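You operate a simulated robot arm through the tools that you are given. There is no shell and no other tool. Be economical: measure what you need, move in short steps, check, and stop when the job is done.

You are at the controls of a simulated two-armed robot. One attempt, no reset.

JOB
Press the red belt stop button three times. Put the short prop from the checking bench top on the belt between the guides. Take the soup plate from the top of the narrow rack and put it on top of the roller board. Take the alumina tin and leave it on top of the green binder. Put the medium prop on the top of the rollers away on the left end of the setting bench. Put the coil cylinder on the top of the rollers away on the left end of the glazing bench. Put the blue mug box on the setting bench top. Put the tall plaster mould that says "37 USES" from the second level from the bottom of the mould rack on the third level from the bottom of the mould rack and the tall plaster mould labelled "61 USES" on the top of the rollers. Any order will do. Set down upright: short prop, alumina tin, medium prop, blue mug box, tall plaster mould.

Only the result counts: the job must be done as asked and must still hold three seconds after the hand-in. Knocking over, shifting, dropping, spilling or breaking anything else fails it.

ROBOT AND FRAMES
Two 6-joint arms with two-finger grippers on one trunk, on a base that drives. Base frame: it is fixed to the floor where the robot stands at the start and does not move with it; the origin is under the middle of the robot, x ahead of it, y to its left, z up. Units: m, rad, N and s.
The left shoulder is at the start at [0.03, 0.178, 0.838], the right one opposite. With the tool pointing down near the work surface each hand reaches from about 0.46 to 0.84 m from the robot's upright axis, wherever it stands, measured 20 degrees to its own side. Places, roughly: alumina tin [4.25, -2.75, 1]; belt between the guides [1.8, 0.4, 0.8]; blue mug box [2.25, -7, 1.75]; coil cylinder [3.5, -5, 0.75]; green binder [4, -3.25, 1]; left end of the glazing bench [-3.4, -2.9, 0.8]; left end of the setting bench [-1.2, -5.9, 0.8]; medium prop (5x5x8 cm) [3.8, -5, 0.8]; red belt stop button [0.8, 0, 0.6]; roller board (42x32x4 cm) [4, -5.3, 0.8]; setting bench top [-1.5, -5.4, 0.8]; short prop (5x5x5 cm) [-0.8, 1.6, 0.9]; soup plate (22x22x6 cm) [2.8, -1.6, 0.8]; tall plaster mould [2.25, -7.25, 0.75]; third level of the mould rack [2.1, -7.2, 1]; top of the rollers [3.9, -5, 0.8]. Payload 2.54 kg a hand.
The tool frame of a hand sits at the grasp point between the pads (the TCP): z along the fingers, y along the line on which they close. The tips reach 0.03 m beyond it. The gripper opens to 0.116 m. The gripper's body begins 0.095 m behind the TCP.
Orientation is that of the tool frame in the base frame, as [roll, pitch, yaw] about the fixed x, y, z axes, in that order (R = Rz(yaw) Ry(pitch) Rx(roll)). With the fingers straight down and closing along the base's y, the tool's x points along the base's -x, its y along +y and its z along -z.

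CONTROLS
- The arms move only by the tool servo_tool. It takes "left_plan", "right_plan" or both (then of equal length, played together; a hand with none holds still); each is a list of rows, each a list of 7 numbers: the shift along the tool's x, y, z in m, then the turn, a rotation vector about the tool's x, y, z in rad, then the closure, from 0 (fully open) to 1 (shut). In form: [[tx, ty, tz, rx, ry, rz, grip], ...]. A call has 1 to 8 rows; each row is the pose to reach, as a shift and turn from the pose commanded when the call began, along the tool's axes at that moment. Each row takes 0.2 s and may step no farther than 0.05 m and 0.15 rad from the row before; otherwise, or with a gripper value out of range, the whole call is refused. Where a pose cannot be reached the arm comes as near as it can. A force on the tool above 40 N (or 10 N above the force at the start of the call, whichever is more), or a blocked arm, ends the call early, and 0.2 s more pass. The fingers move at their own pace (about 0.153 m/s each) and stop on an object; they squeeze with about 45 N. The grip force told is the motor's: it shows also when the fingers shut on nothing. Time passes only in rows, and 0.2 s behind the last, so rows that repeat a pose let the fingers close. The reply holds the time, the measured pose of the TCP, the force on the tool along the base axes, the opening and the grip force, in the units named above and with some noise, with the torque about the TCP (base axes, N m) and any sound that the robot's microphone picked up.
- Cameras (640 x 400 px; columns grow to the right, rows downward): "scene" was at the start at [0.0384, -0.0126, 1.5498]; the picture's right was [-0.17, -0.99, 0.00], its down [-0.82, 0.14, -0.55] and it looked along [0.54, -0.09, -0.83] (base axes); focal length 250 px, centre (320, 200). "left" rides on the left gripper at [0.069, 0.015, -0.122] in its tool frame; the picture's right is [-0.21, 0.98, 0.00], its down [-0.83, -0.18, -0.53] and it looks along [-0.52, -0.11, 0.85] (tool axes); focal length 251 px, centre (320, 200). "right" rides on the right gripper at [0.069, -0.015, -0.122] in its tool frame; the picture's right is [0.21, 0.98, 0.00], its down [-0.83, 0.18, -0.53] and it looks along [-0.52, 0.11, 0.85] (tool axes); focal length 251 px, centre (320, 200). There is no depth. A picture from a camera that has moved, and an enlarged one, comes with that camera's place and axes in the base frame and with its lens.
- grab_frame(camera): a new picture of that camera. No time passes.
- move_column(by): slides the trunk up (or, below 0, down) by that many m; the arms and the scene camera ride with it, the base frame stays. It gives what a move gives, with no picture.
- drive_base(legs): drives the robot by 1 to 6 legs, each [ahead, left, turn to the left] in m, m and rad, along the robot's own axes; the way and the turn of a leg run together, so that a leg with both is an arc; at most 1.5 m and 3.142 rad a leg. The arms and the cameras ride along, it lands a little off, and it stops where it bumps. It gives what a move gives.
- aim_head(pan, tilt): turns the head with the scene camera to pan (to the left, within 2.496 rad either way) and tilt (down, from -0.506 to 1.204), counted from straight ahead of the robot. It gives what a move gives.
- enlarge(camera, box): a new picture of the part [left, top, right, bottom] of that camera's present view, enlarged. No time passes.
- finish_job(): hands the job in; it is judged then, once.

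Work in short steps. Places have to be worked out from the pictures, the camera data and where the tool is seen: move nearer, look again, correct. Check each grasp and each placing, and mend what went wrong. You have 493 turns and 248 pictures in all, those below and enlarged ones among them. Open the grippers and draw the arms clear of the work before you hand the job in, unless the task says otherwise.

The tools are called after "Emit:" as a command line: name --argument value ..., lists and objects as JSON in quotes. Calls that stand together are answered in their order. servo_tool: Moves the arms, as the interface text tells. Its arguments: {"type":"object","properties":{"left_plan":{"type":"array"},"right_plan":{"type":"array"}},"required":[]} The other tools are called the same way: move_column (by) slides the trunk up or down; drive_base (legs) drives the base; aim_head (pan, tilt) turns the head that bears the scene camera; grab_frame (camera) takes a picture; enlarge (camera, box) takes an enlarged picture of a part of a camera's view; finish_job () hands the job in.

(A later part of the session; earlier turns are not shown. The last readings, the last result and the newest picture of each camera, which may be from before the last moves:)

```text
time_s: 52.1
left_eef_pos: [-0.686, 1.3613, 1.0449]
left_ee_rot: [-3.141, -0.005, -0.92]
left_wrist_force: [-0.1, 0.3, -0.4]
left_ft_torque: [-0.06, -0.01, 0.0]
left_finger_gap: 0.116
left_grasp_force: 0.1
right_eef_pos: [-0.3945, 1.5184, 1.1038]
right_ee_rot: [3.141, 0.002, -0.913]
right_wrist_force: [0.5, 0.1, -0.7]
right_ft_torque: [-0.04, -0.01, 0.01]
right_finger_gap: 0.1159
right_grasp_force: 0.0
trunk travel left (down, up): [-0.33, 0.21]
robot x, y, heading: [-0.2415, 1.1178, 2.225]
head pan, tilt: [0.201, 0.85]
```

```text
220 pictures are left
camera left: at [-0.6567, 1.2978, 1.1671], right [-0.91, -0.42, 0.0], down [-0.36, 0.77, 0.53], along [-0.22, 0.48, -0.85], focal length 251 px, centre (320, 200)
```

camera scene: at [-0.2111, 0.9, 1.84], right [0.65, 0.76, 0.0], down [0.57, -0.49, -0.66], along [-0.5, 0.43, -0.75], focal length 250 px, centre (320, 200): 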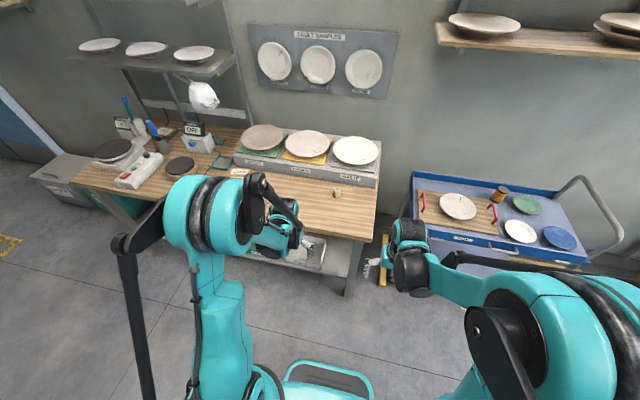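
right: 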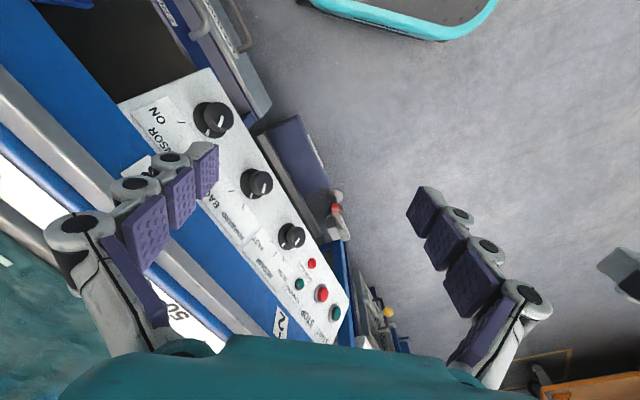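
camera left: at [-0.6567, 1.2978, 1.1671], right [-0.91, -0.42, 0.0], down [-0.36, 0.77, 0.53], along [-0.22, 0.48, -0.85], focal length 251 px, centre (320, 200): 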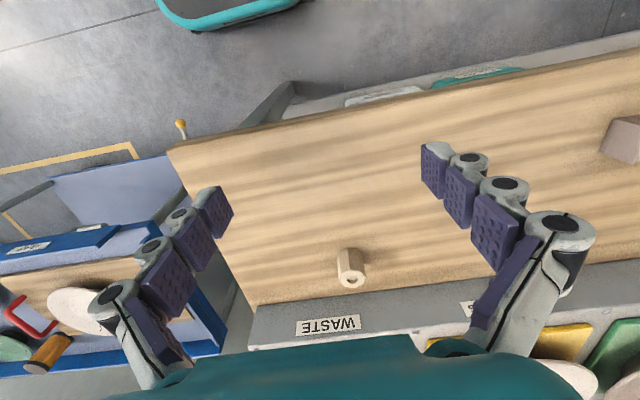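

Prop at about [-0.80, 1.513]. I move the open left hand over it at z ≈ 1.02 and check.

Emit:
servo_tool --left_plan '[[-0.048, 0, 0.0, 0, 0, 0, 0], [-0.096, 0, 0.0, 0, 0, 0, 0], [-0.144, -0.001, 0.01, 0, 0, 0, 0], [-0.19, -0.002, 0.025, 0, 0, 0, 0]]'

Emit:
grab_frame --camera "left"

Emit:
enlarge --camera "scene" --box '[240, 160, 400, 260]'

```text
time_s: 53.1
left_eef_pos: [-0.8013, 1.5168, 1.0181]
left_ee_rot: [3.141, -0.008, -0.921]
left_wrist_force: [-0.7, 0.8, 0.5]
left_ft_torque: [-0.05, 0.0, 0.03]
left_finger_gap: 0.1158
left_grasp_force: 0.0
right_eef_pos: [-0.3967, 1.5199, 1.1026]
right_ee_rot: [-3.142, -0.002, -0.916]
right_wrist_force: [0.7, 0.4, 0.0]
right_ft_torque: [-0.05, -0.01, 0.03]
right_finger_gap: 0.1161
right_grasp_force: 0.0
trunk travel left (down, up): [-0.33, 0.21]
robot x, y, heading: [-0.2378, 1.117, 2.226]
head pan, tilt: [0.201, 0.85]
```

```text
219 pictures are left
camera left: at [-0.7719, 1.4532, 1.1412], right [-0.91, -0.42, 0.0], down [-0.36, 0.77, 0.53], along [-0.22, 0.48, -0.85], focal length 251 px, centre (320, 200)
```

left: 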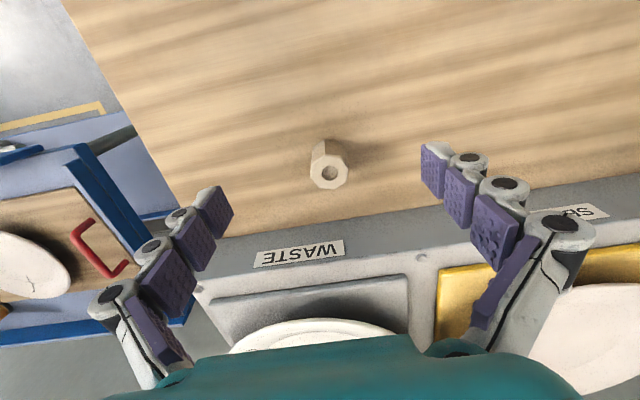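

```text
4.00 times, centred on (320, 210) of scene
camera zoom: at [-0.2864, 1.1458, 1.8399], right [0.65, 0.76, 0.0], down [0.57, -0.49, -0.66], along [-0.5, 0.43, -0.75], focal length 998 px, centre (320, 160)
```

zoom: 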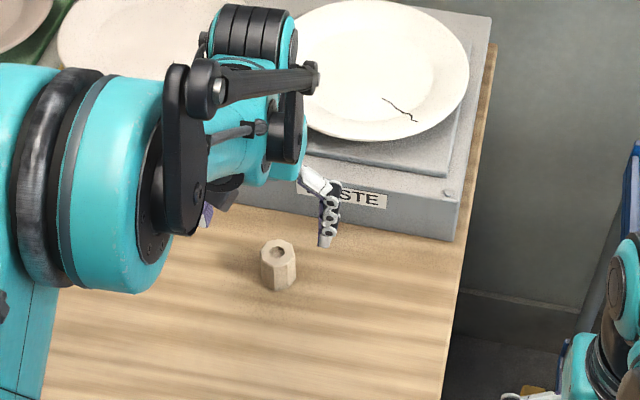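

Refined: prop top centre about [-0.829, 1.552, 0.906], so the bench top is about 0.856. I move over it and descend part way.

Emit:
servo_tool --left_plan '[[-0.045, 0.001, 0.0, 0, 0, 0, 0], [-0.045, 0.001, 0.045, 0, 0, 0, 0], [-0.045, 0.001, 0.085, 0, 0, 0, 0]]'

Emit:
grab_frame --camera "left"

```text
time_s: 53.9
left_eef_pos: [-0.8267, 1.549, 0.9346]
left_ee_rot: [-3.141, -0.005, -0.921]
left_wrist_force: [0.0, -0.2, -0.6]
left_ft_torque: [0.0, -0.01, 0.04]
left_finger_gap: 0.1159
left_grasp_force: 0.0
right_eef_pos: [-0.3949, 1.5185, 1.1036]
right_ee_rot: [3.141, 0.0, -0.915]
right_wrist_force: [0.0, 0.4, 0.3]
right_ft_torque: [-0.03, -0.01, -0.01]
right_finger_gap: 0.1161
right_grasp_force: 0.1
trunk travel left (down, up): [-0.33, 0.21]
robot x, y, heading: [-0.2436, 1.116, 2.229]
head pan, tilt: [0.201, 0.85]
```

```text
217 pictures are left
camera left: at [-0.7976, 1.4857, 1.0576], right [-0.91, -0.42, 0.0], down [-0.36, 0.77, 0.53], along [-0.22, 0.48, -0.85], focal length 251 px, centre (320, 200)
```

left: 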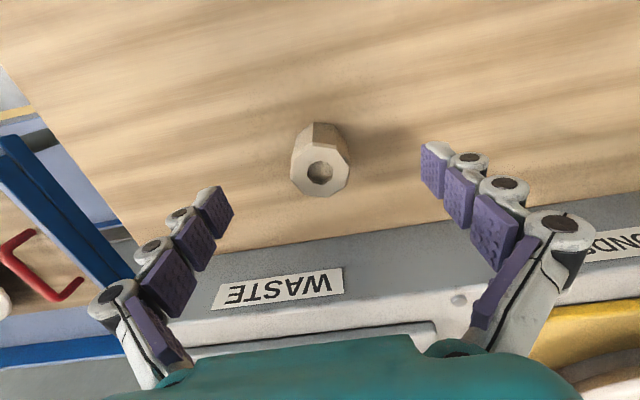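

Centred. Descend 4 cm and close.

Emit:
servo_tool --left_plan '[[0, 0, 0.025, 0, 0, 0, 0], [0, 0, 0.04, 0, 0, 0, 0], [0, 0, 0.04, 0, 0, 0, 0.8], [0, 0, 0.04, 0, 0, 0, 1], [0, 0, 0.04, 0, 0, 0, 1]]'

Emit:
servo_tool --left_plan '[[0, 0, -0.045, 0, 0, 0, 1], [0, 0, -0.09, 0, 0, 0, 1], [0, 0, -0.13, 0, 0, 0, 1]]'

Emit:
grab_frame --camera "left"

```text
time_s: 55.1
left_eef_pos: [-0.8255, 1.5477, 0.8961]
left_ee_rot: [-3.141, -0.007, -0.92]
left_wrist_force: [0.4, 0.2, 3.2]
left_ft_torque: [-0.06, 0.08, 0.0]
left_finger_gap: 0.0403
left_grasp_force: 45.0
right_eef_pos: [-0.3944, 1.5175, 1.1035]
right_ee_rot: [3.141, 0.001, -0.914]
right_wrist_force: [-0.3, 0.1, -0.8]
right_ft_torque: [0.02, -0.02, -0.01]
right_finger_gap: 0.1159
right_grasp_force: 0.0
trunk travel left (down, up): [-0.33, 0.21]
robot x, y, heading: [-0.2408, 1.1157, 2.225]
head pan, tilt: [0.201, 0.85]
```

```text
time_s: 55.9
left_eef_pos: [-0.8266, 1.5475, 1.0246]
left_ee_rot: [3.141, -0.006, -0.92]
left_wrist_force: [0.5, 0.3, 0.3]
left_ft_torque: [0.0, 0.01, 0.03]
left_finger_gap: 0.0
left_grasp_force: 28.4
right_eef_pos: [-0.3949, 1.5177, 1.103]
right_ee_rot: [-3.141, 0.0, -0.915]
right_wrist_force: [-0.3, -0.5, -0.5]
right_ft_torque: [0.0, 0.02, 0.0]
right_finger_gap: 0.1162
right_grasp_force: 0.1
trunk travel left (down, up): [-0.33, 0.21]
robot x, y, heading: [-0.2454, 1.1155, 2.229]
head pan, tilt: [0.201, 0.85]
```

```text
216 pictures are left
camera left: at [-0.7973, 1.484, 1.1465], right [-0.91, -0.42, 0.0], down [-0.36, 0.77, 0.53], along [-0.22, 0.48, -0.85], focal length 251 px, centre (320, 200)
```

left: 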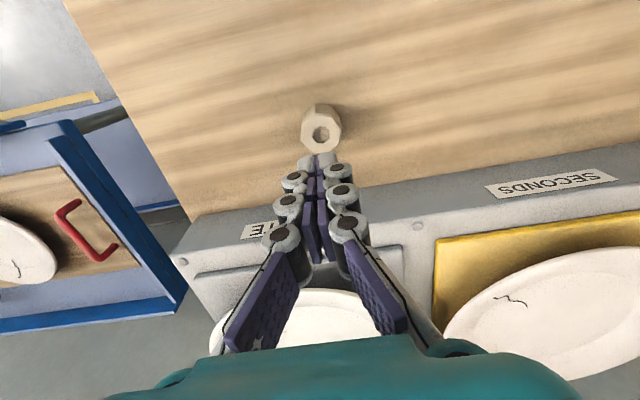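

The fingers slipped off (first gap 4 cm, then empty). I enlarge to see the prop's orientation.

Emit:
enlarge --camera "left" --box '[270, 80, 370, 170]'

Emit:
enlarge --camera "scene" --box '[270, 190, 350, 250]'

```text
4.44 times, centred on (320, 125) of left
camera zoom: at [-0.7973, 1.484, 1.1465], right [-0.91, -0.42, 0.0], down [-0.36, 0.77, 0.53], along [-0.22, 0.48, -0.85], focal length 1118 px, centre (320, 533)
```

zoom: 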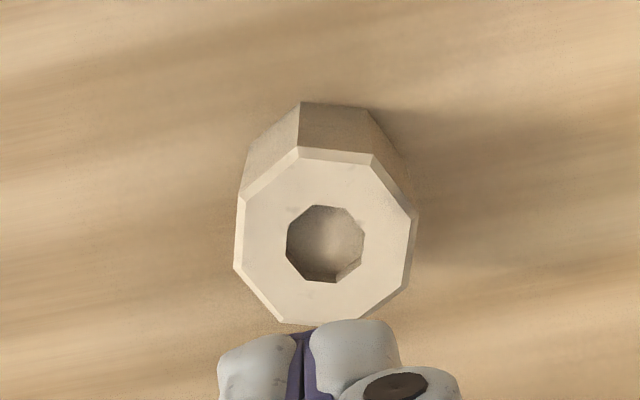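

```text
6.67 times, centred on (310, 220) of scene
camera zoom: at [-0.2835, 1.1426, 1.8401], right [0.65, 0.76, 0.0], down [0.57, -0.49, -0.66], along [-0.5, 0.43, -0.75], focal length 1663 px, centre (387, 67)
```

zoom: 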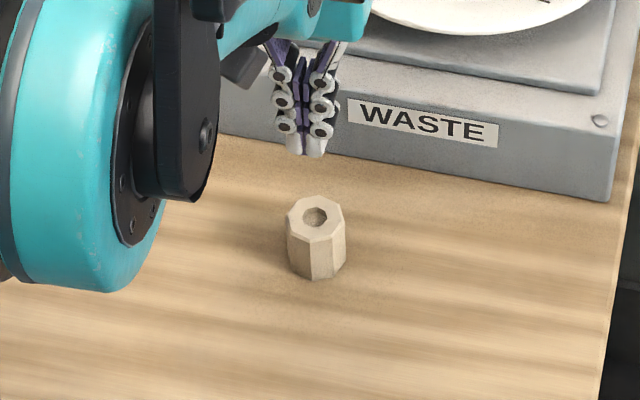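

It is an octagonal piece about 4 cm wide at [-0.830, 1.552], top about 0.902. The grip was a bit high and off in x; I retry 6 mm further on and lower, closing longer.

Emit:
servo_tool --left_plan '[[-0.006, 0, 0.0, 0, 0, 0, 0], [-0.006, 0, 0.04, 0, 0, 0, 0], [-0.006, 0, 0.085, 0, 0, 0, 0], [-0.006, 0, 0.125, 0, 0, 0, 0], [-0.006, 0, 0.137, 0, 0, 0, 0]]'

Emit:
grab_frame --camera "left"

Emit:
enlarge --camera "scene" --box '[270, 190, 350, 250]'

```text
time_s: 57.1
left_eef_pos: [-0.8306, 1.5535, 0.8871]
left_ee_rot: [3.141, -0.007, -0.92]
left_wrist_force: [0.4, 0.2, 0.2]
left_ft_torque: [-0.01, -0.02, 0.03]
left_finger_gap: 0.1161
left_grasp_force: 0.1
right_eef_pos: [-0.3954, 1.5182, 1.1042]
right_ee_rot: [3.141, 0.002, -0.915]
right_wrist_force: [-0.1, -0.1, 0.4]
right_ft_torque: [-0.02, 0.02, 0.0]
right_finger_gap: 0.116
right_grasp_force: 0.0
trunk travel left (down, up): [-0.33, 0.21]
robot x, y, heading: [-0.2432, 1.1159, 2.228]
head pan, tilt: [0.201, 0.85]
```

```text
213 pictures are left
camera left: at [-0.8023, 1.4897, 1.0085], right [-0.91, -0.42, 0.0], down [-0.36, 0.77, 0.53], along [-0.22, 0.48, -0.85], focal length 251 px, centre (320, 200)
```

left: 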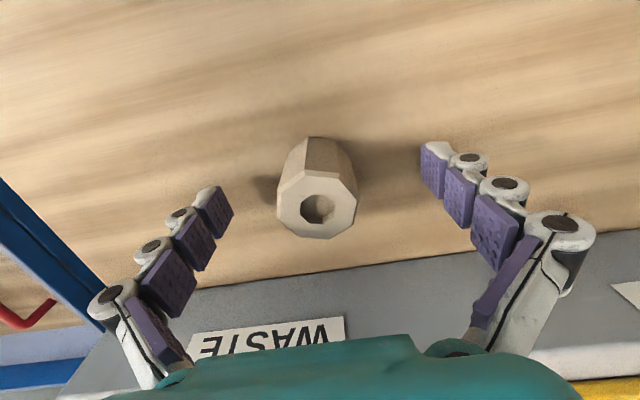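

```text
6.67 times, centred on (310, 220) of scene
camera zoom: at [-0.2845, 1.1434, 1.8401], right [0.65, 0.76, 0.0], down [0.57, -0.49, -0.66], along [-0.5, 0.43, -0.75], focal length 1663 px, centre (387, 67)
```

zoom: 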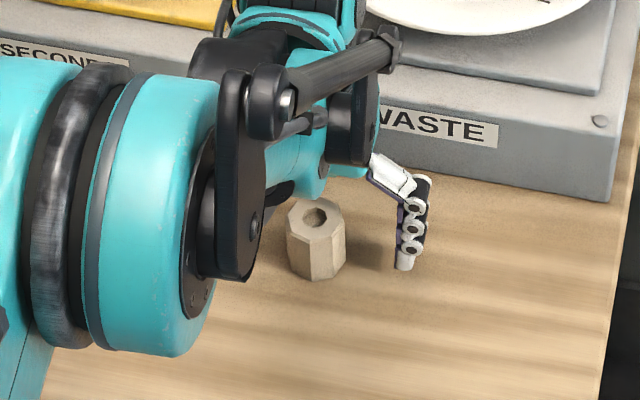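

Now centred with the pads well over the prop. Close, hold, then lift gently.

Emit:
servo_tool --left_plan '[[0, -0.002, 0, 0, 0, 0, 0.5], [0, -0.002, 0, 0, 0, 0, 1], [0, -0.002, 0, 0, 0, 0, 1], [0, -0.002, 0, 0, 0, 0, 1], [0, -0.002, -0.01, 0, 0, 0, 1], [0, -0.002, -0.025, 0, 0, 0, 1]]'

Emit:
grab_frame --camera "left"

```text
time_s: 58.5
left_eef_pos: [-0.8293, 1.5502, 0.9123]
left_ee_rot: [3.141, -0.009, -0.921]
left_wrist_force: [0.7, -0.5, -0.8]
left_ft_torque: [0.02, 0.03, 0.02]
left_finger_gap: 0.0403
left_grasp_force: 45.2
right_eef_pos: [-0.3941, 1.5172, 1.1036]
right_ee_rot: [3.14, -0.001, -0.915]
right_wrist_force: [-0.8, -0.1, 0.1]
right_ft_torque: [0.0, 0.03, -0.02]
right_finger_gap: 0.1159
right_grasp_force: 0.1
trunk travel left (down, up): [-0.33, 0.21]
robot x, y, heading: [-0.2412, 1.1144, 2.227]
head pan, tilt: [0.201, 0.85]
```

```text
211 pictures are left
camera left: at [-0.7994, 1.489, 1.0336], right [-0.91, -0.42, 0.0], down [-0.36, 0.77, 0.53], along [-0.22, 0.48, -0.85], focal length 251 px, centre (320, 200)
```

left: 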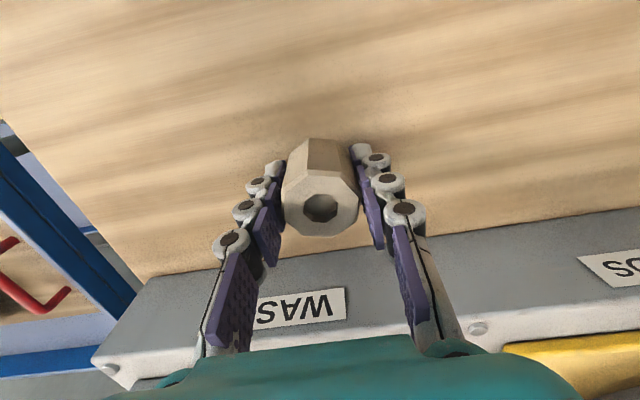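

Prop held (gap 4 cm). I lift it, back away from the bench, turn round, and shift along the belt to view the guides.

Emit:
servo_tool --left_plan '[[0.03, 0, -0.04, 0, 0, 0, 1], [0.07, 0, -0.07, 0, 0, 0, 1], [0.11, 0, -0.1, 0, 0, 0, 1], [0.15, 0, -0.1, 0, 0, 0, 1], [0.19, 0, -0.1, 0, 0, 0, 1]]'

Emit:
drive_base --legs '[[-0.74, 0, 0], [0, 0, -3.141], [0, 0.6, 0]]'

Emit:
aim_head --pan 0.5 --tilt 0.6

Emit:
grab_frame --camera "scene"

```text
time_s: 59.7
left_eef_pos: [-0.7142, 1.4033, 1.0142]
left_ee_rot: [3.141, -0.006, -0.92]
left_wrist_force: [0.8, -1.3, -1.2]
left_ft_torque: [-0.01, 0.03, 0.0]
left_finger_gap: 0.0403
left_grasp_force: 45.4
right_eef_pos: [-0.3937, 1.5172, 1.1044]
right_ee_rot: [-3.141, 0.001, -0.914]
right_wrist_force: [-0.2, 0.0, -0.2]
right_ft_torque: [0.03, 0.04, 0.0]
right_finger_gap: 0.1161
right_grasp_force: 0.1
trunk travel left (down, up): [-0.33, 0.21]
robot x, y, heading: [-0.2429, 1.1207, 2.227]
head pan, tilt: [0.201, 0.85]
```

```text
time_s: 73.9
left_eef_pos: [1.1506, 0.6682, 1.0134]
left_ee_rot: [3.141, -0.008, 2.291]
left_wrist_force: [-0.5, 0.1, -1.6]
left_ft_torque: [0.0, 0.02, 0.02]
left_finger_gap: 0.0403
left_grasp_force: 44.8
right_eef_pos: [0.8405, 0.5317, 1.104]
right_ee_rot: [3.142, 0.001, 2.296]
right_wrist_force: [-0.4, 0.6, 0.3]
right_ft_torque: [-0.04, 0.03, 0.0]
right_finger_gap: 0.1161
right_grasp_force: 0.1
trunk travel left (down, up): [-0.33, 0.21]
robot x, y, heading: [0.6619, 0.9224, -0.844]
head pan, tilt: [0.201, 0.85]
```

```text
time_s: 74.7
left_eef_pos: [1.1496, 0.6671, 1.0119]
left_ee_rot: [-3.141, -0.009, 2.289]
left_wrist_force: [0.6, 0.0, -2.3]
left_ft_torque: [0.01, -0.02, 0.0]
left_finger_gap: 0.0399
left_grasp_force: 45.0
right_eef_pos: [0.8385, 0.531, 1.1038]
right_ee_rot: [3.141, 0.0, 2.296]
right_wrist_force: [1.0, -0.6, 0.2]
right_ft_torque: [0.01, -0.03, 0.0]
right_finger_gap: 0.1159
right_grasp_force: 0.0
trunk travel left (down, up): [-0.33, 0.21]
robot x, y, heading: [0.6613, 0.9222, -0.845]
head pan, tilt: [0.499, 0.6]
```

```text
210 pictures are left
camera scene: at [0.7216, 0.913, 1.8609], right [-0.34, -0.94, 0.0], down [-0.53, 0.19, -0.82], along [0.78, -0.28, -0.57], focal length 250 px, centre (320, 200)
```

scene: 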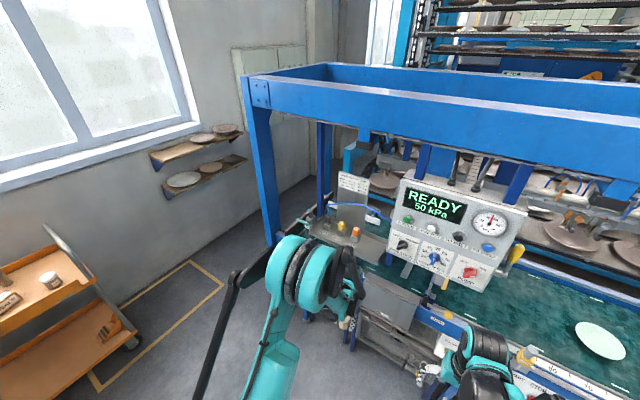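

The guides region is left of the control box. I correct heading and shift further left for a clear view.

Emit:
drive_base --legs '[[0, 0, -0.09], [0, 0.35, 0]]'

Emit:
aim_head --pan 0.1 --tilt 0.75

Emit:
grab_frame --camera "scene"

```text
time_s: 77.4
left_eef_pos: [1.4065, 0.8331, 1.0131]
left_ee_rot: [-3.141, -0.007, 2.201]
left_wrist_force: [0.2, -0.6, -1.2]
left_ft_torque: [-0.06, 0.02, -0.03]
left_finger_gap: 0.0401
left_grasp_force: 45.3
right_eef_pos: [1.0837, 0.7234, 1.1038]
right_ee_rot: [-3.141, 0.001, 2.206]
right_wrist_force: [-1.5, -0.7, 0.0]
right_ft_torque: [-0.02, 0.05, -0.01]
right_finger_gap: 0.116
right_grasp_force: 0.0
trunk travel left (down, up): [-0.33, 0.21]
robot x, y, heading: [0.9405, 1.1269, -0.934]
head pan, tilt: [0.499, 0.6]
```

```text
time_s: 78.3
left_eef_pos: [1.4053, 0.8306, 1.0127]
left_ee_rot: [-3.141, -0.007, 2.201]
left_wrist_force: [0.8, 0.0, -2.0]
left_ft_torque: [0.0, -0.01, 0.0]
left_finger_gap: 0.0401
left_grasp_force: 45.0
right_eef_pos: [1.0839, 0.7235, 1.1028]
right_ee_rot: [-3.141, 0.001, 2.207]
right_wrist_force: [0.3, 0.9, 0.3]
right_ft_torque: [-0.07, 0.01, 0.01]
right_finger_gap: 0.1159
right_grasp_force: 0.0
trunk travel left (down, up): [-0.33, 0.21]
robot x, y, heading: [0.9356, 1.1284, -0.932]
head pan, tilt: [0.099, 0.75]
```

```text
209 pictures are left
camera scene: at [0.9759, 1.0895, 1.8481], right [-0.74, -0.67, 0.0], down [-0.46, 0.51, -0.73], along [0.49, -0.54, -0.68], focal length 250 px, centre (320, 200)
```

scene: 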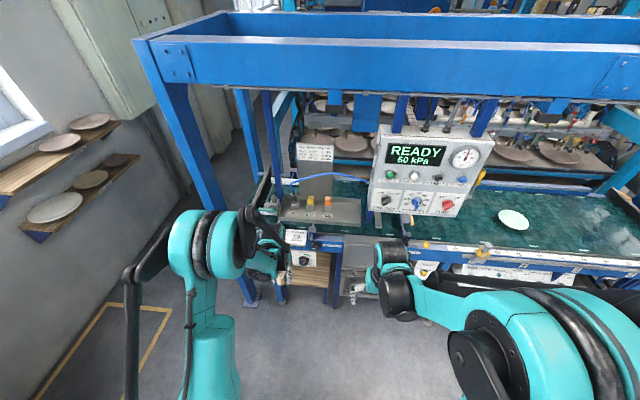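

I enlarge the part left of the control box.

Emit:
enlarge --camera "scene" --box '[240, 130, 440, 290]'

```text
2.50 times, centred on (340, 210) of scene
camera zoom: at [0.9759, 1.0895, 1.8481], right [-0.74, -0.67, 0.0], down [-0.46, 0.51, -0.73], along [0.49, -0.54, -0.68], focal length 624 px, centre (270, 175)
```

zoom: 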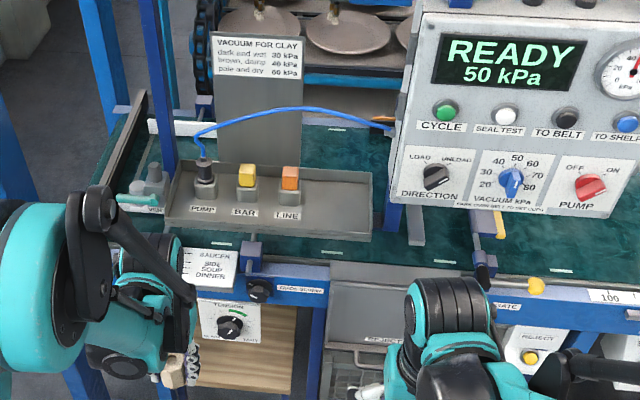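

I raise the trunk to look over the tray onto the belt behind.

Emit:
move_column --by 0.2

Emit:
aim_head --pan 0.15 --tilt 0.85

Emit:
enlarge --camera "scene" --box '[200, 90, 440, 240]'

```text
time_s: 80.5
left_eef_pos: [1.406, 0.8318, 1.2135]
left_ee_rot: [-3.141, -0.007, 2.201]
left_wrist_force: [0.5, 0.0, -0.6]
left_ft_torque: [-0.01, -0.02, 0.0]
left_finger_gap: 0.0399
left_grasp_force: 45.3
right_eef_pos: [1.0842, 0.7231, 1.3033]
right_ee_rot: [-3.141, 0.001, 2.207]
right_wrist_force: [-0.1, -0.1, 0.5]
right_ft_torque: [-0.04, -0.01, -0.01]
right_finger_gap: 0.1159
right_grasp_force: 0.1
trunk travel left (down, up): [-0.53, 0.01]
robot x, y, heading: [0.9399, 1.1247, -0.933]
head pan, tilt: [0.099, 0.75]
```

```text
time_s: 81.2
left_eef_pos: [1.4056, 0.8307, 1.2137]
left_ee_rot: [3.141, -0.007, 2.2]
left_wrist_force: [0.5, 0.6, -1.6]
left_ft_torque: [0.0, -0.01, -0.01]
left_finger_gap: 0.0398
left_grasp_force: 44.7
right_eef_pos: [1.0838, 0.7226, 1.3037]
right_ee_rot: [-3.141, 0.001, 2.208]
right_wrist_force: [0.1, -0.3, -0.1]
right_ft_torque: [-0.03, -0.02, 0.0]
right_finger_gap: 0.1157
right_grasp_force: 0.1
trunk travel left (down, up): [-0.53, 0.01]
robot x, y, heading: [0.9406, 1.1294, -0.935]
head pan, tilt: [0.15, 0.85]
```

```text
2.67 times, centred on (320, 165) of scene
camera zoom: at [0.9759, 1.0957, 2.04], right [-0.71, -0.71, 0.0], down [-0.53, 0.53, -0.66], along [0.47, -0.47, -0.75], focal length 665 px, centre (320, 293)
```

zoom: 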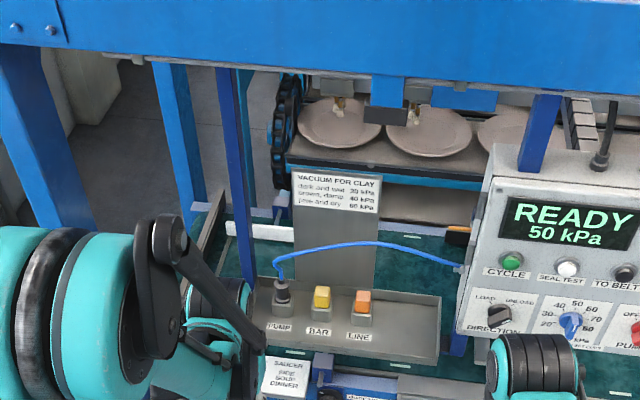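

The guides seem to be at the belt's left end, hidden behind the arm and posts. I shift 0.45 m left to see that part.

Emit:
drive_base --legs '[[0, 0.45, 0]]'

Emit:
aim_head --pan -0.1 --tilt 0.85

Emit:
grab_frame --camera "scene"

```text
time_s: 83.8
left_eef_pos: [1.7645, 1.0944, 1.2126]
left_ee_rot: [-3.141, -0.007, 2.199]
left_wrist_force: [1.2, -0.2, -1.1]
left_ft_torque: [-0.03, -0.03, 0.04]
left_finger_gap: 0.0399
left_grasp_force: 45.2
right_eef_pos: [1.442, 0.9873, 1.3047]
right_ee_rot: [3.14, 0.001, 2.204]
right_wrist_force: [0.0, 0.5, -0.9]
right_ft_torque: [-0.04, -0.02, -0.01]
right_finger_gap: 0.1158
right_grasp_force: 0.0
trunk travel left (down, up): [-0.53, 0.01]
robot x, y, heading: [1.2971, 1.3965, -0.932]
head pan, tilt: [0.15, 0.85]
```

```text
time_s: 84.6
left_eef_pos: [1.7647, 1.0962, 1.2132]
left_ee_rot: [-3.141, -0.006, 2.199]
left_wrist_force: [-0.1, 0.0, -0.5]
left_ft_torque: [0.03, -0.02, 0.02]
left_finger_gap: 0.0399
left_grasp_force: 45.3
right_eef_pos: [1.4426, 0.9884, 1.3037]
right_ee_rot: [-3.139, -0.001, 2.206]
right_wrist_force: [0.2, -0.6, -0.1]
right_ft_torque: [0.0, 0.01, 0.01]
right_finger_gap: 0.1161
right_grasp_force: 0.1
trunk travel left (down, up): [-0.53, 0.01]
robot x, y, heading: [1.2999, 1.3932, -0.93]
head pan, tilt: [-0.099, 0.85]
```

```text
206 pictures are left
camera scene: at [1.3207, 1.3494, 2.04], right [-0.86, -0.51, 0.0], down [-0.38, 0.65, -0.66], along [0.34, -0.57, -0.75], focal length 250 px, centre (320, 200)
```

scene: 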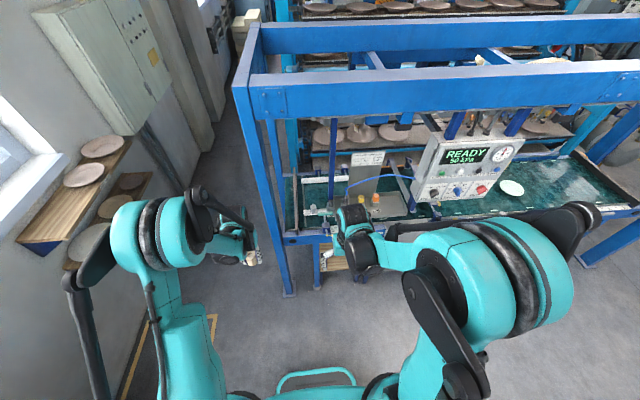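

Emit:
enlarge --camera "scene" --box '[270, 130, 430, 250]'

```text
3.33 times, centred on (350, 190) of scene
camera zoom: at [1.3207, 1.3494, 2.04], right [-0.86, -0.51, 0.0], down [-0.38, 0.65, -0.66], along [0.34, -0.57, -0.75], focal length 832 px, centre (220, 233)
```

zoom: 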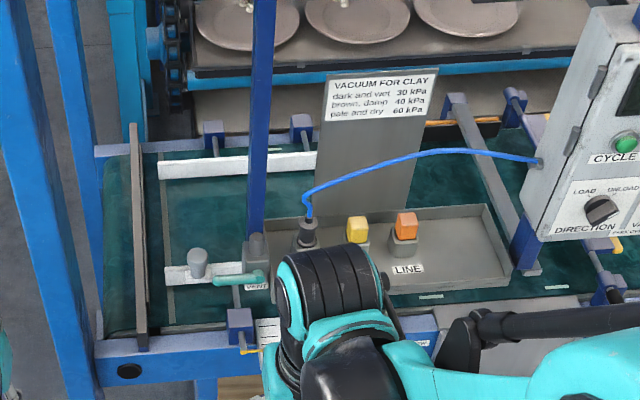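

Now clear: two white guide bars lie along the belt's left end, between a thin dark post (u≈1.72) and the big corner post; free belt between them near [1.93, 0.42]. I lower the trunk a little, align the left arm with that gap and approach part way.

Emit:
move_column --by -0.12

Emit:
drive_base --legs '[[0, -0.21, 0], [0.2, 0, 0]]'

Emit:
grab_frame --camera "scene"

Emit:
grab_frame --camera "left"

```text
time_s: 86.1
left_eef_pos: [1.764, 1.0958, 1.0929]
left_ee_rot: [3.141, -0.008, 2.199]
left_wrist_force: [1.1, 0.5, -1.0]
left_ft_torque: [-0.01, -0.01, 0.03]
left_finger_gap: 0.0397
left_grasp_force: 45.3
right_eef_pos: [1.442, 0.9881, 1.1847]
right_ee_rot: [3.14, 0.001, 2.204]
right_wrist_force: [0.1, -0.2, -0.4]
right_ft_torque: [0.03, 0.01, -0.01]
right_finger_gap: 0.1163
right_grasp_force: 0.0
trunk travel left (down, up): [-0.41, 0.13]
robot x, y, heading: [1.3002, 1.3931, -0.937]
head pan, tilt: [-0.099, 0.85]
```

```text
time_s: 89.0
left_eef_pos: [1.7172, 0.8062, 1.0934]
left_ee_rot: [-3.14, -0.008, 2.2]
left_wrist_force: [0.4, -0.2, -1.3]
left_ft_torque: [0.01, 0.02, 0.01]
left_finger_gap: 0.0398
left_grasp_force: 44.6
right_eef_pos: [1.3943, 0.6992, 1.1838]
right_ee_rot: [3.142, -0.001, 2.206]
right_wrist_force: [0.3, -0.3, -0.6]
right_ft_torque: [0.01, 0.0, -0.01]
right_finger_gap: 0.116
right_grasp_force: 0.0
trunk travel left (down, up): [-0.41, 0.13]
robot x, y, heading: [1.2479, 1.1021, -0.938]
head pan, tilt: [-0.099, 0.85]
```

```text
204 pictures are left
camera scene: at [1.2713, 1.0597, 1.92], right [-0.86, -0.51, 0.0], down [-0.38, 0.65, -0.66], along [0.34, -0.57, -0.75], focal length 250 px, centre (320, 200)
```

scene: 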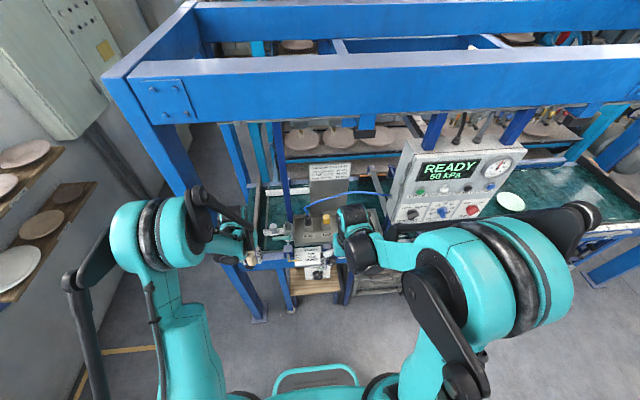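

```text
203 pictures are left
camera left: at [1.6881, 0.8711, 1.2151], right [0.92, 0.4, 0.0], down [0.34, -0.78, 0.53], along [0.21, -0.48, -0.85], focal length 251 px, centre (320, 200)
```

left: 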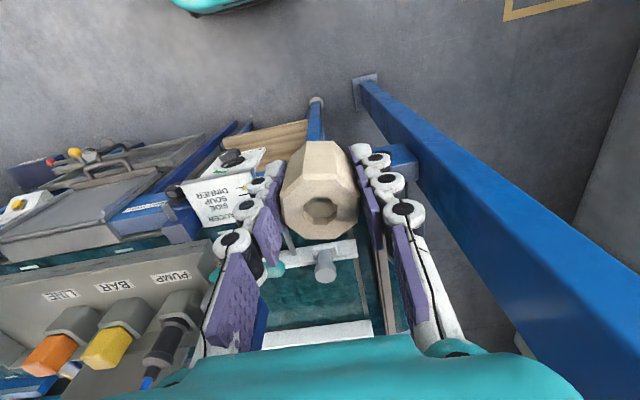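

The corridor between the dark post (u≈1.73) and the big post (u≈2.05) is visible; the hand is centred at u≈1.86. I shift the hand right 6 cm while the base goes left 5 cm, then drive in 0.15 m and check.

Emit:
servo_tool --left_plan '[[0, -0.03, 0, 0, 0, 0, 1], [0, -0.06, 0, 0, 0, 0, 1]]'

Emit:
drive_base --legs '[[0, 0.06, 0], [0.15, 0, 0]]'

Emit:
grab_frame --camera "left"

Emit:
grab_frame --camera "scene"

```text
time_s: 89.6
left_eef_pos: [1.6696, 0.7703, 1.0935]
left_ee_rot: [3.141, -0.008, 2.202]
left_wrist_force: [0.1, -0.6, -0.7]
left_ft_torque: [0.03, -0.01, -0.03]
left_finger_gap: 0.0395
left_grasp_force: 44.6
right_eef_pos: [1.3935, 0.6982, 1.1831]
right_ee_rot: [-3.142, -0.002, 2.208]
right_wrist_force: [0.2, 0.7, -0.1]
right_ft_torque: [0.03, -0.03, -0.01]
right_finger_gap: 0.1159
right_grasp_force: 0.0
trunk travel left (down, up): [-0.41, 0.13]
robot x, y, heading: [1.2498, 1.0996, -0.933]
head pan, tilt: [-0.099, 0.85]
```

```text
time_s: 91.5
left_eef_pos: [1.8015, 0.6864, 1.0929]
left_ee_rot: [-3.141, -0.008, 2.197]
left_wrist_force: [0.6, -0.6, -1.0]
left_ft_torque: [-0.02, 0.0, 0.01]
left_finger_gap: 0.0398
left_grasp_force: 45.5
right_eef_pos: [1.5272, 0.6147, 1.1841]
right_ee_rot: [3.141, -0.001, 2.202]
right_wrist_force: [-0.5, -0.1, -0.3]
right_ft_torque: [0.02, -0.02, 0.02]
right_finger_gap: 0.1162
right_grasp_force: 0.1
trunk travel left (down, up): [-0.41, 0.13]
robot x, y, heading: [1.3849, 1.019, -0.937]
head pan, tilt: [-0.099, 0.85]
```

```text
202 pictures are left
camera left: at [1.7738, 0.7511, 1.2153], right [0.92, 0.4, 0.0], down [0.34, -0.78, 0.53], along [0.21, -0.48, -0.85], focal length 251 px, centre (320, 200)
```

left: 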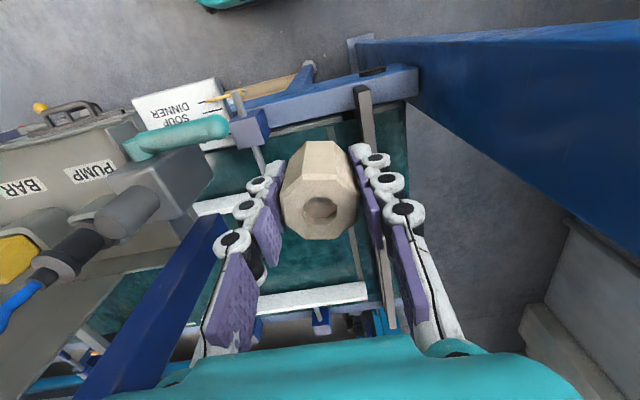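

```text
201 pictures are left
camera scene: at [1.4052, 0.9764, 1.92], right [-0.86, -0.51, 0.0], down [-0.38, 0.65, -0.66], along [0.34, -0.57, -0.75], focal length 250 px, centre (320, 200)
```

scene: 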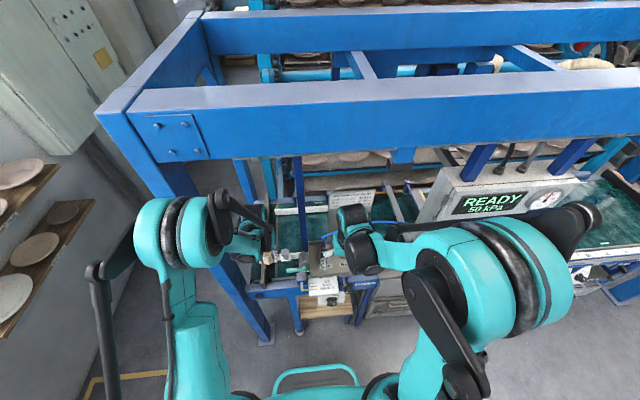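

View is good: front and back guides, end bar and both posts. The elbow is the concern near the big post, so I shift the base 4 cm right, keep the hand centred, and extend the arm from here rather than driving in.

Emit:
servo_tool --left_plan '[[0, 0.02, 0, 0, 0, 0, 1], [0, 0.04, 0, 0, 0, 0, 1]]'

Emit:
drive_base --legs '[[0, -0.04, 0]]'

Emit:
servo_tool --left_plan '[[-0.04, 0, 0, 0, 0, 0, 1], [-0.08, 0, 0, 0, 0, 0, 1]]'

Emit:
grab_frame --camera "left"

Emit:
enlarge --camera "scene" --box '[90, 150, 330, 320]'

```text
time_s: 92.1
left_eef_pos: [1.8358, 0.7082, 1.0922]
left_ee_rot: [-3.141, -0.008, 2.196]
left_wrist_force: [0.6, -0.2, -1.1]
left_ft_torque: [0.03, 0.03, 0.0]
left_finger_gap: 0.0397
left_grasp_force: 45.4
right_eef_pos: [1.5286, 0.6144, 1.1828]
right_ee_rot: [-3.138, 0.0, 2.203]
right_wrist_force: [-0.4, -0.3, -0.6]
right_ft_torque: [0.0, 0.05, -0.01]
right_finger_gap: 0.1159
right_grasp_force: 0.1
trunk travel left (down, up): [-0.41, 0.13]
robot x, y, heading: [1.3863, 1.0211, -0.94]
head pan, tilt: [-0.099, 0.85]
```

```text
time_s: 93.0
left_eef_pos: [1.8057, 0.688, 1.0931]
left_ee_rot: [-3.14, -0.008, 2.198]
left_wrist_force: [-0.1, 1.2, -0.4]
left_ft_torque: [-0.01, 0.01, 0.0]
left_finger_gap: 0.0394
left_grasp_force: 45.3
right_eef_pos: [1.4978, 0.593, 1.1832]
right_ee_rot: [-3.139, -0.001, 2.201]
right_wrist_force: [-0.9, 1.0, 0.2]
right_ft_torque: [0.0, 0.03, 0.04]
right_finger_gap: 0.1162
right_grasp_force: 0.0
trunk travel left (down, up): [-0.41, 0.13]
robot x, y, heading: [1.352, 1.0011, -0.935]
head pan, tilt: [-0.099, 0.85]
```

```text
time_s: 93.6
left_eef_pos: [1.8502, 0.62, 1.0908]
left_ee_rot: [3.14, -0.008, 2.197]
left_wrist_force: [0.7, -1.1, -0.9]
left_ft_torque: [0.01, 0.0, -0.01]
left_finger_gap: 0.0397
left_grasp_force: 45.3
right_eef_pos: [1.4974, 0.5911, 1.183]
right_ee_rot: [3.141, -0.002, 2.202]
right_wrist_force: [0.3, -0.3, -0.2]
right_ft_torque: [0.03, -0.03, -0.01]
right_finger_gap: 0.1159
right_grasp_force: 0.1
trunk travel left (down, up): [-0.41, 0.13]
robot x, y, heading: [1.3572, 1.0003, -0.936]
head pan, tilt: [-0.099, 0.85]
```

```text
200 pictures are left
camera left: at [1.8227, 0.6838, 1.2133], right [0.92, 0.4, 0.0], down [0.34, -0.78, 0.53], along [0.21, -0.48, -0.85], focal length 251 px, centre (320, 200)
```

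left: 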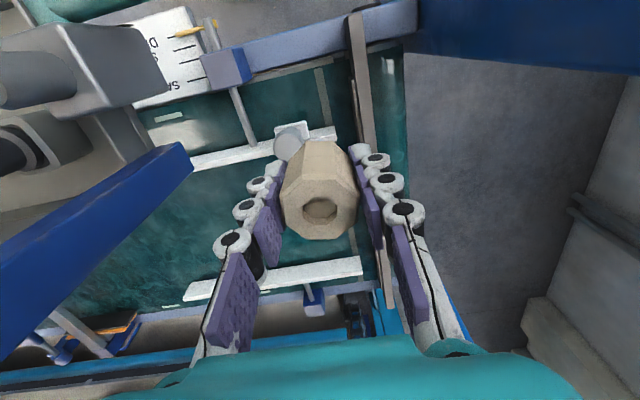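

```text
2.35 times, centred on (210, 235) of scene
camera zoom: at [1.3748, 0.9508, 1.9199], right [-0.86, -0.51, 0.0], down [-0.38, 0.65, -0.66], along [0.34, -0.57, -0.75], focal length 587 px, centre (579, 118)
```

zoom: 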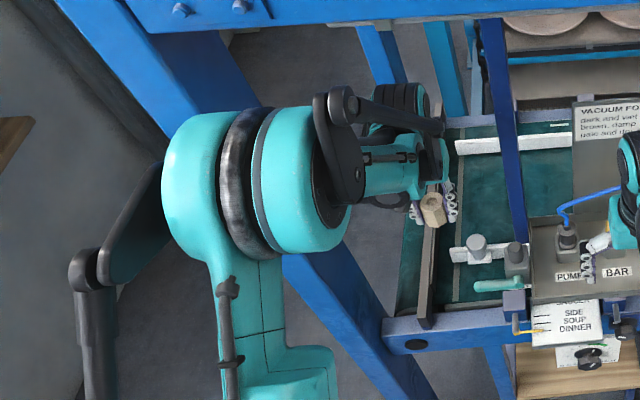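

Hand is past the posts, well clear. I continue 0.2 m forward and 4.5 cm right over the free belt between guides.

Emit:
servo_tool --left_plan '[[-0.045, -0.005, 0, 0, 0, 0, 1], [-0.09, -0.015, 0, 0, 0, 0, 1], [-0.135, -0.03, 0, 0, 0, 0, 1], [-0.17, -0.045, 0, 0, 0, 0, 1], [-0.2, -0.045, 0, 0, 0, 0, 1]]'

Emit:
grab_frame --camera "left"

Emit:
enlarge --camera "scene" --box '[90, 150, 330, 320]'

```text
time_s: 94.8
left_eef_pos: [1.933, 0.4327, 1.0901]
left_ee_rot: [-3.141, -0.007, 2.198]
left_wrist_force: [0.1, 0.4, -0.3]
left_ft_torque: [0.0, -0.01, -0.01]
left_finger_gap: 0.0397
left_grasp_force: 44.5
right_eef_pos: [1.4971, 0.592, 1.1836]
right_ee_rot: [3.141, -0.002, 2.204]
right_wrist_force: [0.4, 1.0, -0.3]
right_ft_torque: [0.01, 0.01, 0.02]
right_finger_gap: 0.1159
right_grasp_force: 0.0
trunk travel left (down, up): [-0.41, 0.13]
robot x, y, heading: [1.3597, 0.996, -0.941]
head pan, tilt: [-0.099, 0.85]
```

```text
198 pictures are left
camera left: at [1.9047, 0.4964, 1.2122], right [0.92, 0.4, 0.0], down [0.34, -0.78, 0.53], along [0.21, -0.48, -0.85], focal length 251 px, centre (320, 200)
```

left: 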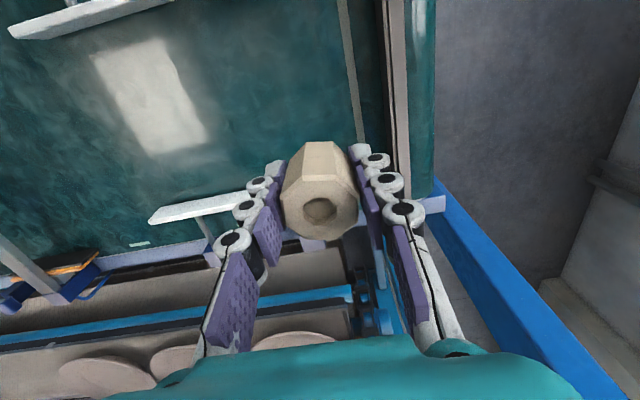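

```text
2.35 times, centred on (210, 235) of scene
camera zoom: at [1.376, 0.9527, 1.92], right [-0.86, -0.51, 0.0], down [-0.38, 0.65, -0.66], along [0.33, -0.57, -0.75], focal length 587 px, centre (579, 118)
```

zoom: 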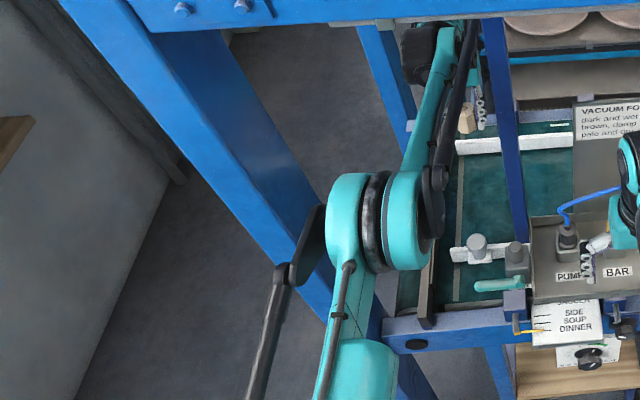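

The hand is over the belt midway between guides, and forces are nil. I nudge 1 cm left for post clearance and lower to about 4 cm above the belt.

Emit:
servo_tool --left_plan '[[0, 0.01, 0.03, 0, 0, 0, 1], [0, 0.01, 0.07, 0, 0, 0, 1], [0, 0.01, 0.11, 0, 0, 0, 1], [0, 0.01, 0.15, 0, 0, 0, 1]]'

Emit:
grab_frame --camera "left"

Emit:
enlarge --camera "scene" --box '[90, 150, 330, 320]'

```text
time_s: 95.8
left_eef_pos: [1.9145, 0.4752, 0.9759]
left_ee_rot: [3.141, -0.006, 2.198]
left_wrist_force: [-0.4, -0.1, -1.3]
left_ft_torque: [-0.01, -0.03, 0.01]
left_finger_gap: 0.0393
left_grasp_force: 45.5
left hand out of reach, approached as far as the arm can: row 1, 2, 3, 4
right_eef_pos: [1.4969, 0.5928, 1.1831]
right_ee_rot: [-3.141, 0.0, 2.203]
right_wrist_force: [0.6, 1.0, -0.1]
right_ft_torque: [0.03, -0.04, 0.02]
right_finger_gap: 0.1158
right_grasp_force: 0.1
trunk travel left (down, up): [-0.41, 0.13]
robot x, y, heading: [1.3528, 0.9973, -0.938]
head pan, tilt: [-0.099, 0.85]
```

```text
196 pictures are left
camera left: at [1.886, 0.5401, 1.0977], right [0.92, 0.4, 0.0], down [0.34, -0.78, 0.53], along [0.21, -0.49, -0.85], focal length 251 px, centre (320, 200)
```

left: 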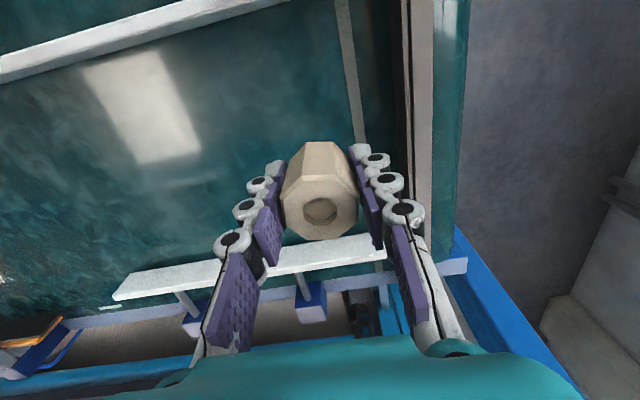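

```text
2.35 times, centred on (210, 235) of scene
camera zoom: at [1.3754, 0.9532, 1.92], right [-0.86, -0.51, 0.0], down [-0.38, 0.65, -0.66], along [0.33, -0.57, -0.75], focal length 587 px, centre (579, 118)
```

zoom: 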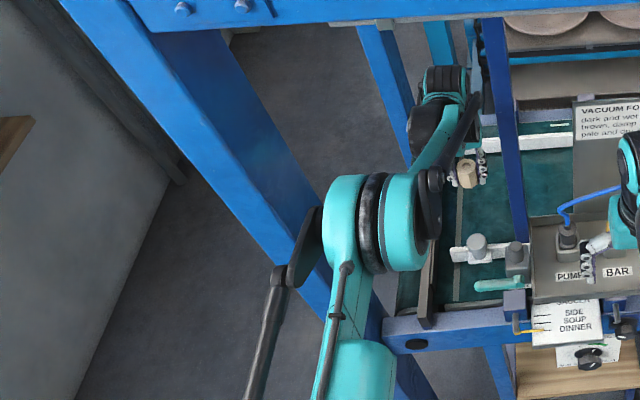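

Arm is at its reach limit, but the trunk can lower instead. Position is v≈0.755, still between the guides. I lower the trunk 0.08.

Emit:
move_column --by -0.08

Emit:
grab_frame --camera "left"

Emit:
enlarge --camera "scene" --box '[230, 150, 350, 250]'

```text
time_s: 97.0
left_eef_pos: [1.9147, 0.4762, 0.8975]
left_ee_rot: [-3.14, -0.005, 2.197]
left_wrist_force: [-0.3, 0.0, -0.5]
left_ft_torque: [-0.02, 0.01, -0.02]
left_finger_gap: 0.0395
left_grasp_force: 45.3
right_eef_pos: [1.4972, 0.5922, 1.1034]
right_ee_rot: [3.142, 0.0, 2.204]
right_wrist_force: [-0.1, 0.2, -0.3]
right_ft_torque: [0.01, -0.03, 0.01]
right_finger_gap: 0.1161
right_grasp_force: 0.2
trunk travel left (down, up): [-0.33, 0.21]
robot x, y, heading: [1.3524, 0.9942, -0.937]
head pan, tilt: [-0.099, 0.85]
```

```text
194 pictures are left
camera left: at [1.8858, 0.5402, 1.0185], right [0.92, 0.4, 0.0], down [0.34, -0.78, 0.53], along [0.21, -0.49, -0.85], focal length 251 px, centre (320, 200)
```

left: 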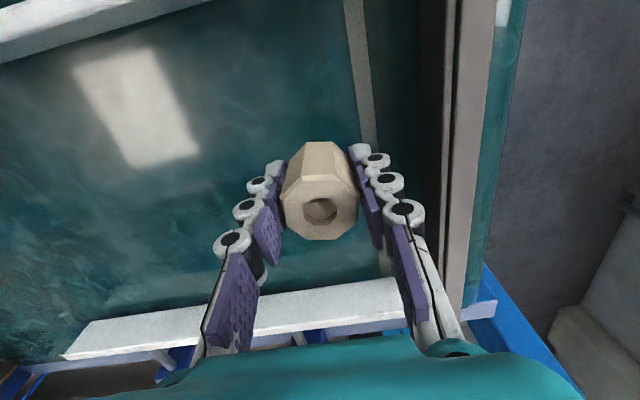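

```text
4.00 times, centred on (290, 200) of scene
camera zoom: at [1.3747, 0.9536, 1.8402], right [-0.86, -0.51, 0.0], down [-0.38, 0.65, -0.66], along [0.34, -0.57, -0.75], focal length 998 px, centre (440, 200)
```

zoom: 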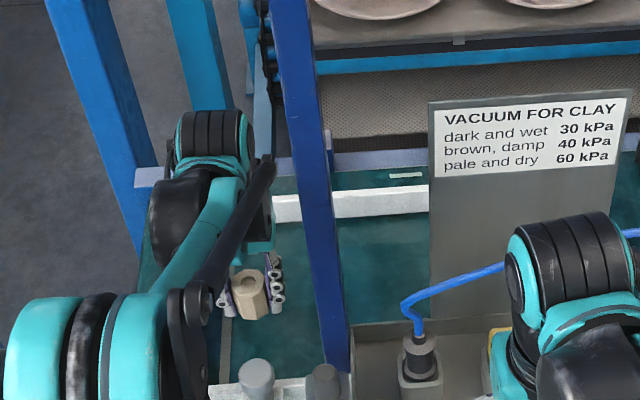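

Guide tops triangulate to z≈0.876, so the belt is a few cm below. I lower in small steps watching force.

Emit:
move_column --by -0.015

Emit:
enlarge --camera "left" --box '[250, 100, 390, 240]'

Emit:
enlarge --camera "scene" --box '[260, 190, 320, 250]'

```text
time_s: 97.6
left_eef_pos: [1.9134, 0.4758, 0.8802]
left_ee_rot: [3.141, -0.007, 2.196]
left_wrist_force: [0.1, 0.2, -1.3]
left_ft_torque: [-0.05, -0.01, 0.03]
left_finger_gap: 0.0396
left_grasp_force: 44.7
right_eef_pos: [1.497, 0.5917, 1.0886]
right_ee_rot: [-3.141, 0.001, 2.202]
right_wrist_force: [0.5, -0.7, 0.9]
right_ft_torque: [0.0, -0.02, 0.0]
right_finger_gap: 0.1159
right_grasp_force: 0.1
trunk travel left (down, up): [-0.315, 0.225]
robot x, y, heading: [1.3554, 0.9965, -0.934]
head pan, tilt: [-0.099, 0.85]
```

```text
2.86 times, centred on (320, 170) of left
camera zoom: at [1.8858, 0.5402, 1.0033], right [0.92, 0.4, 0.0], down [0.34, -0.78, 0.53], along [0.21, -0.49, -0.85], focal length 718 px, centre (320, 286)
```

zoom: 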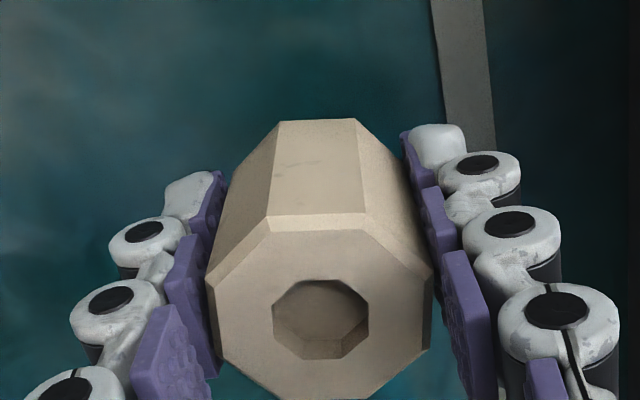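

```text
6.67 times, centred on (290, 220) of scene
camera zoom: at [1.3747, 0.9537, 1.825], right [-0.86, -0.51, 0.0], down [-0.38, 0.65, -0.66], along [0.34, -0.57, -0.75], focal length 1663 px, centre (520, 67)
```

zoom: 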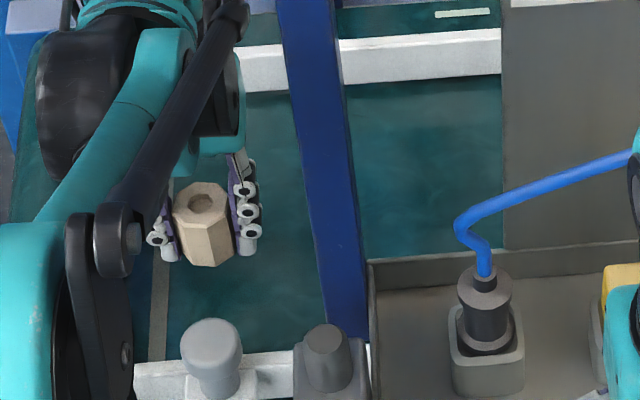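

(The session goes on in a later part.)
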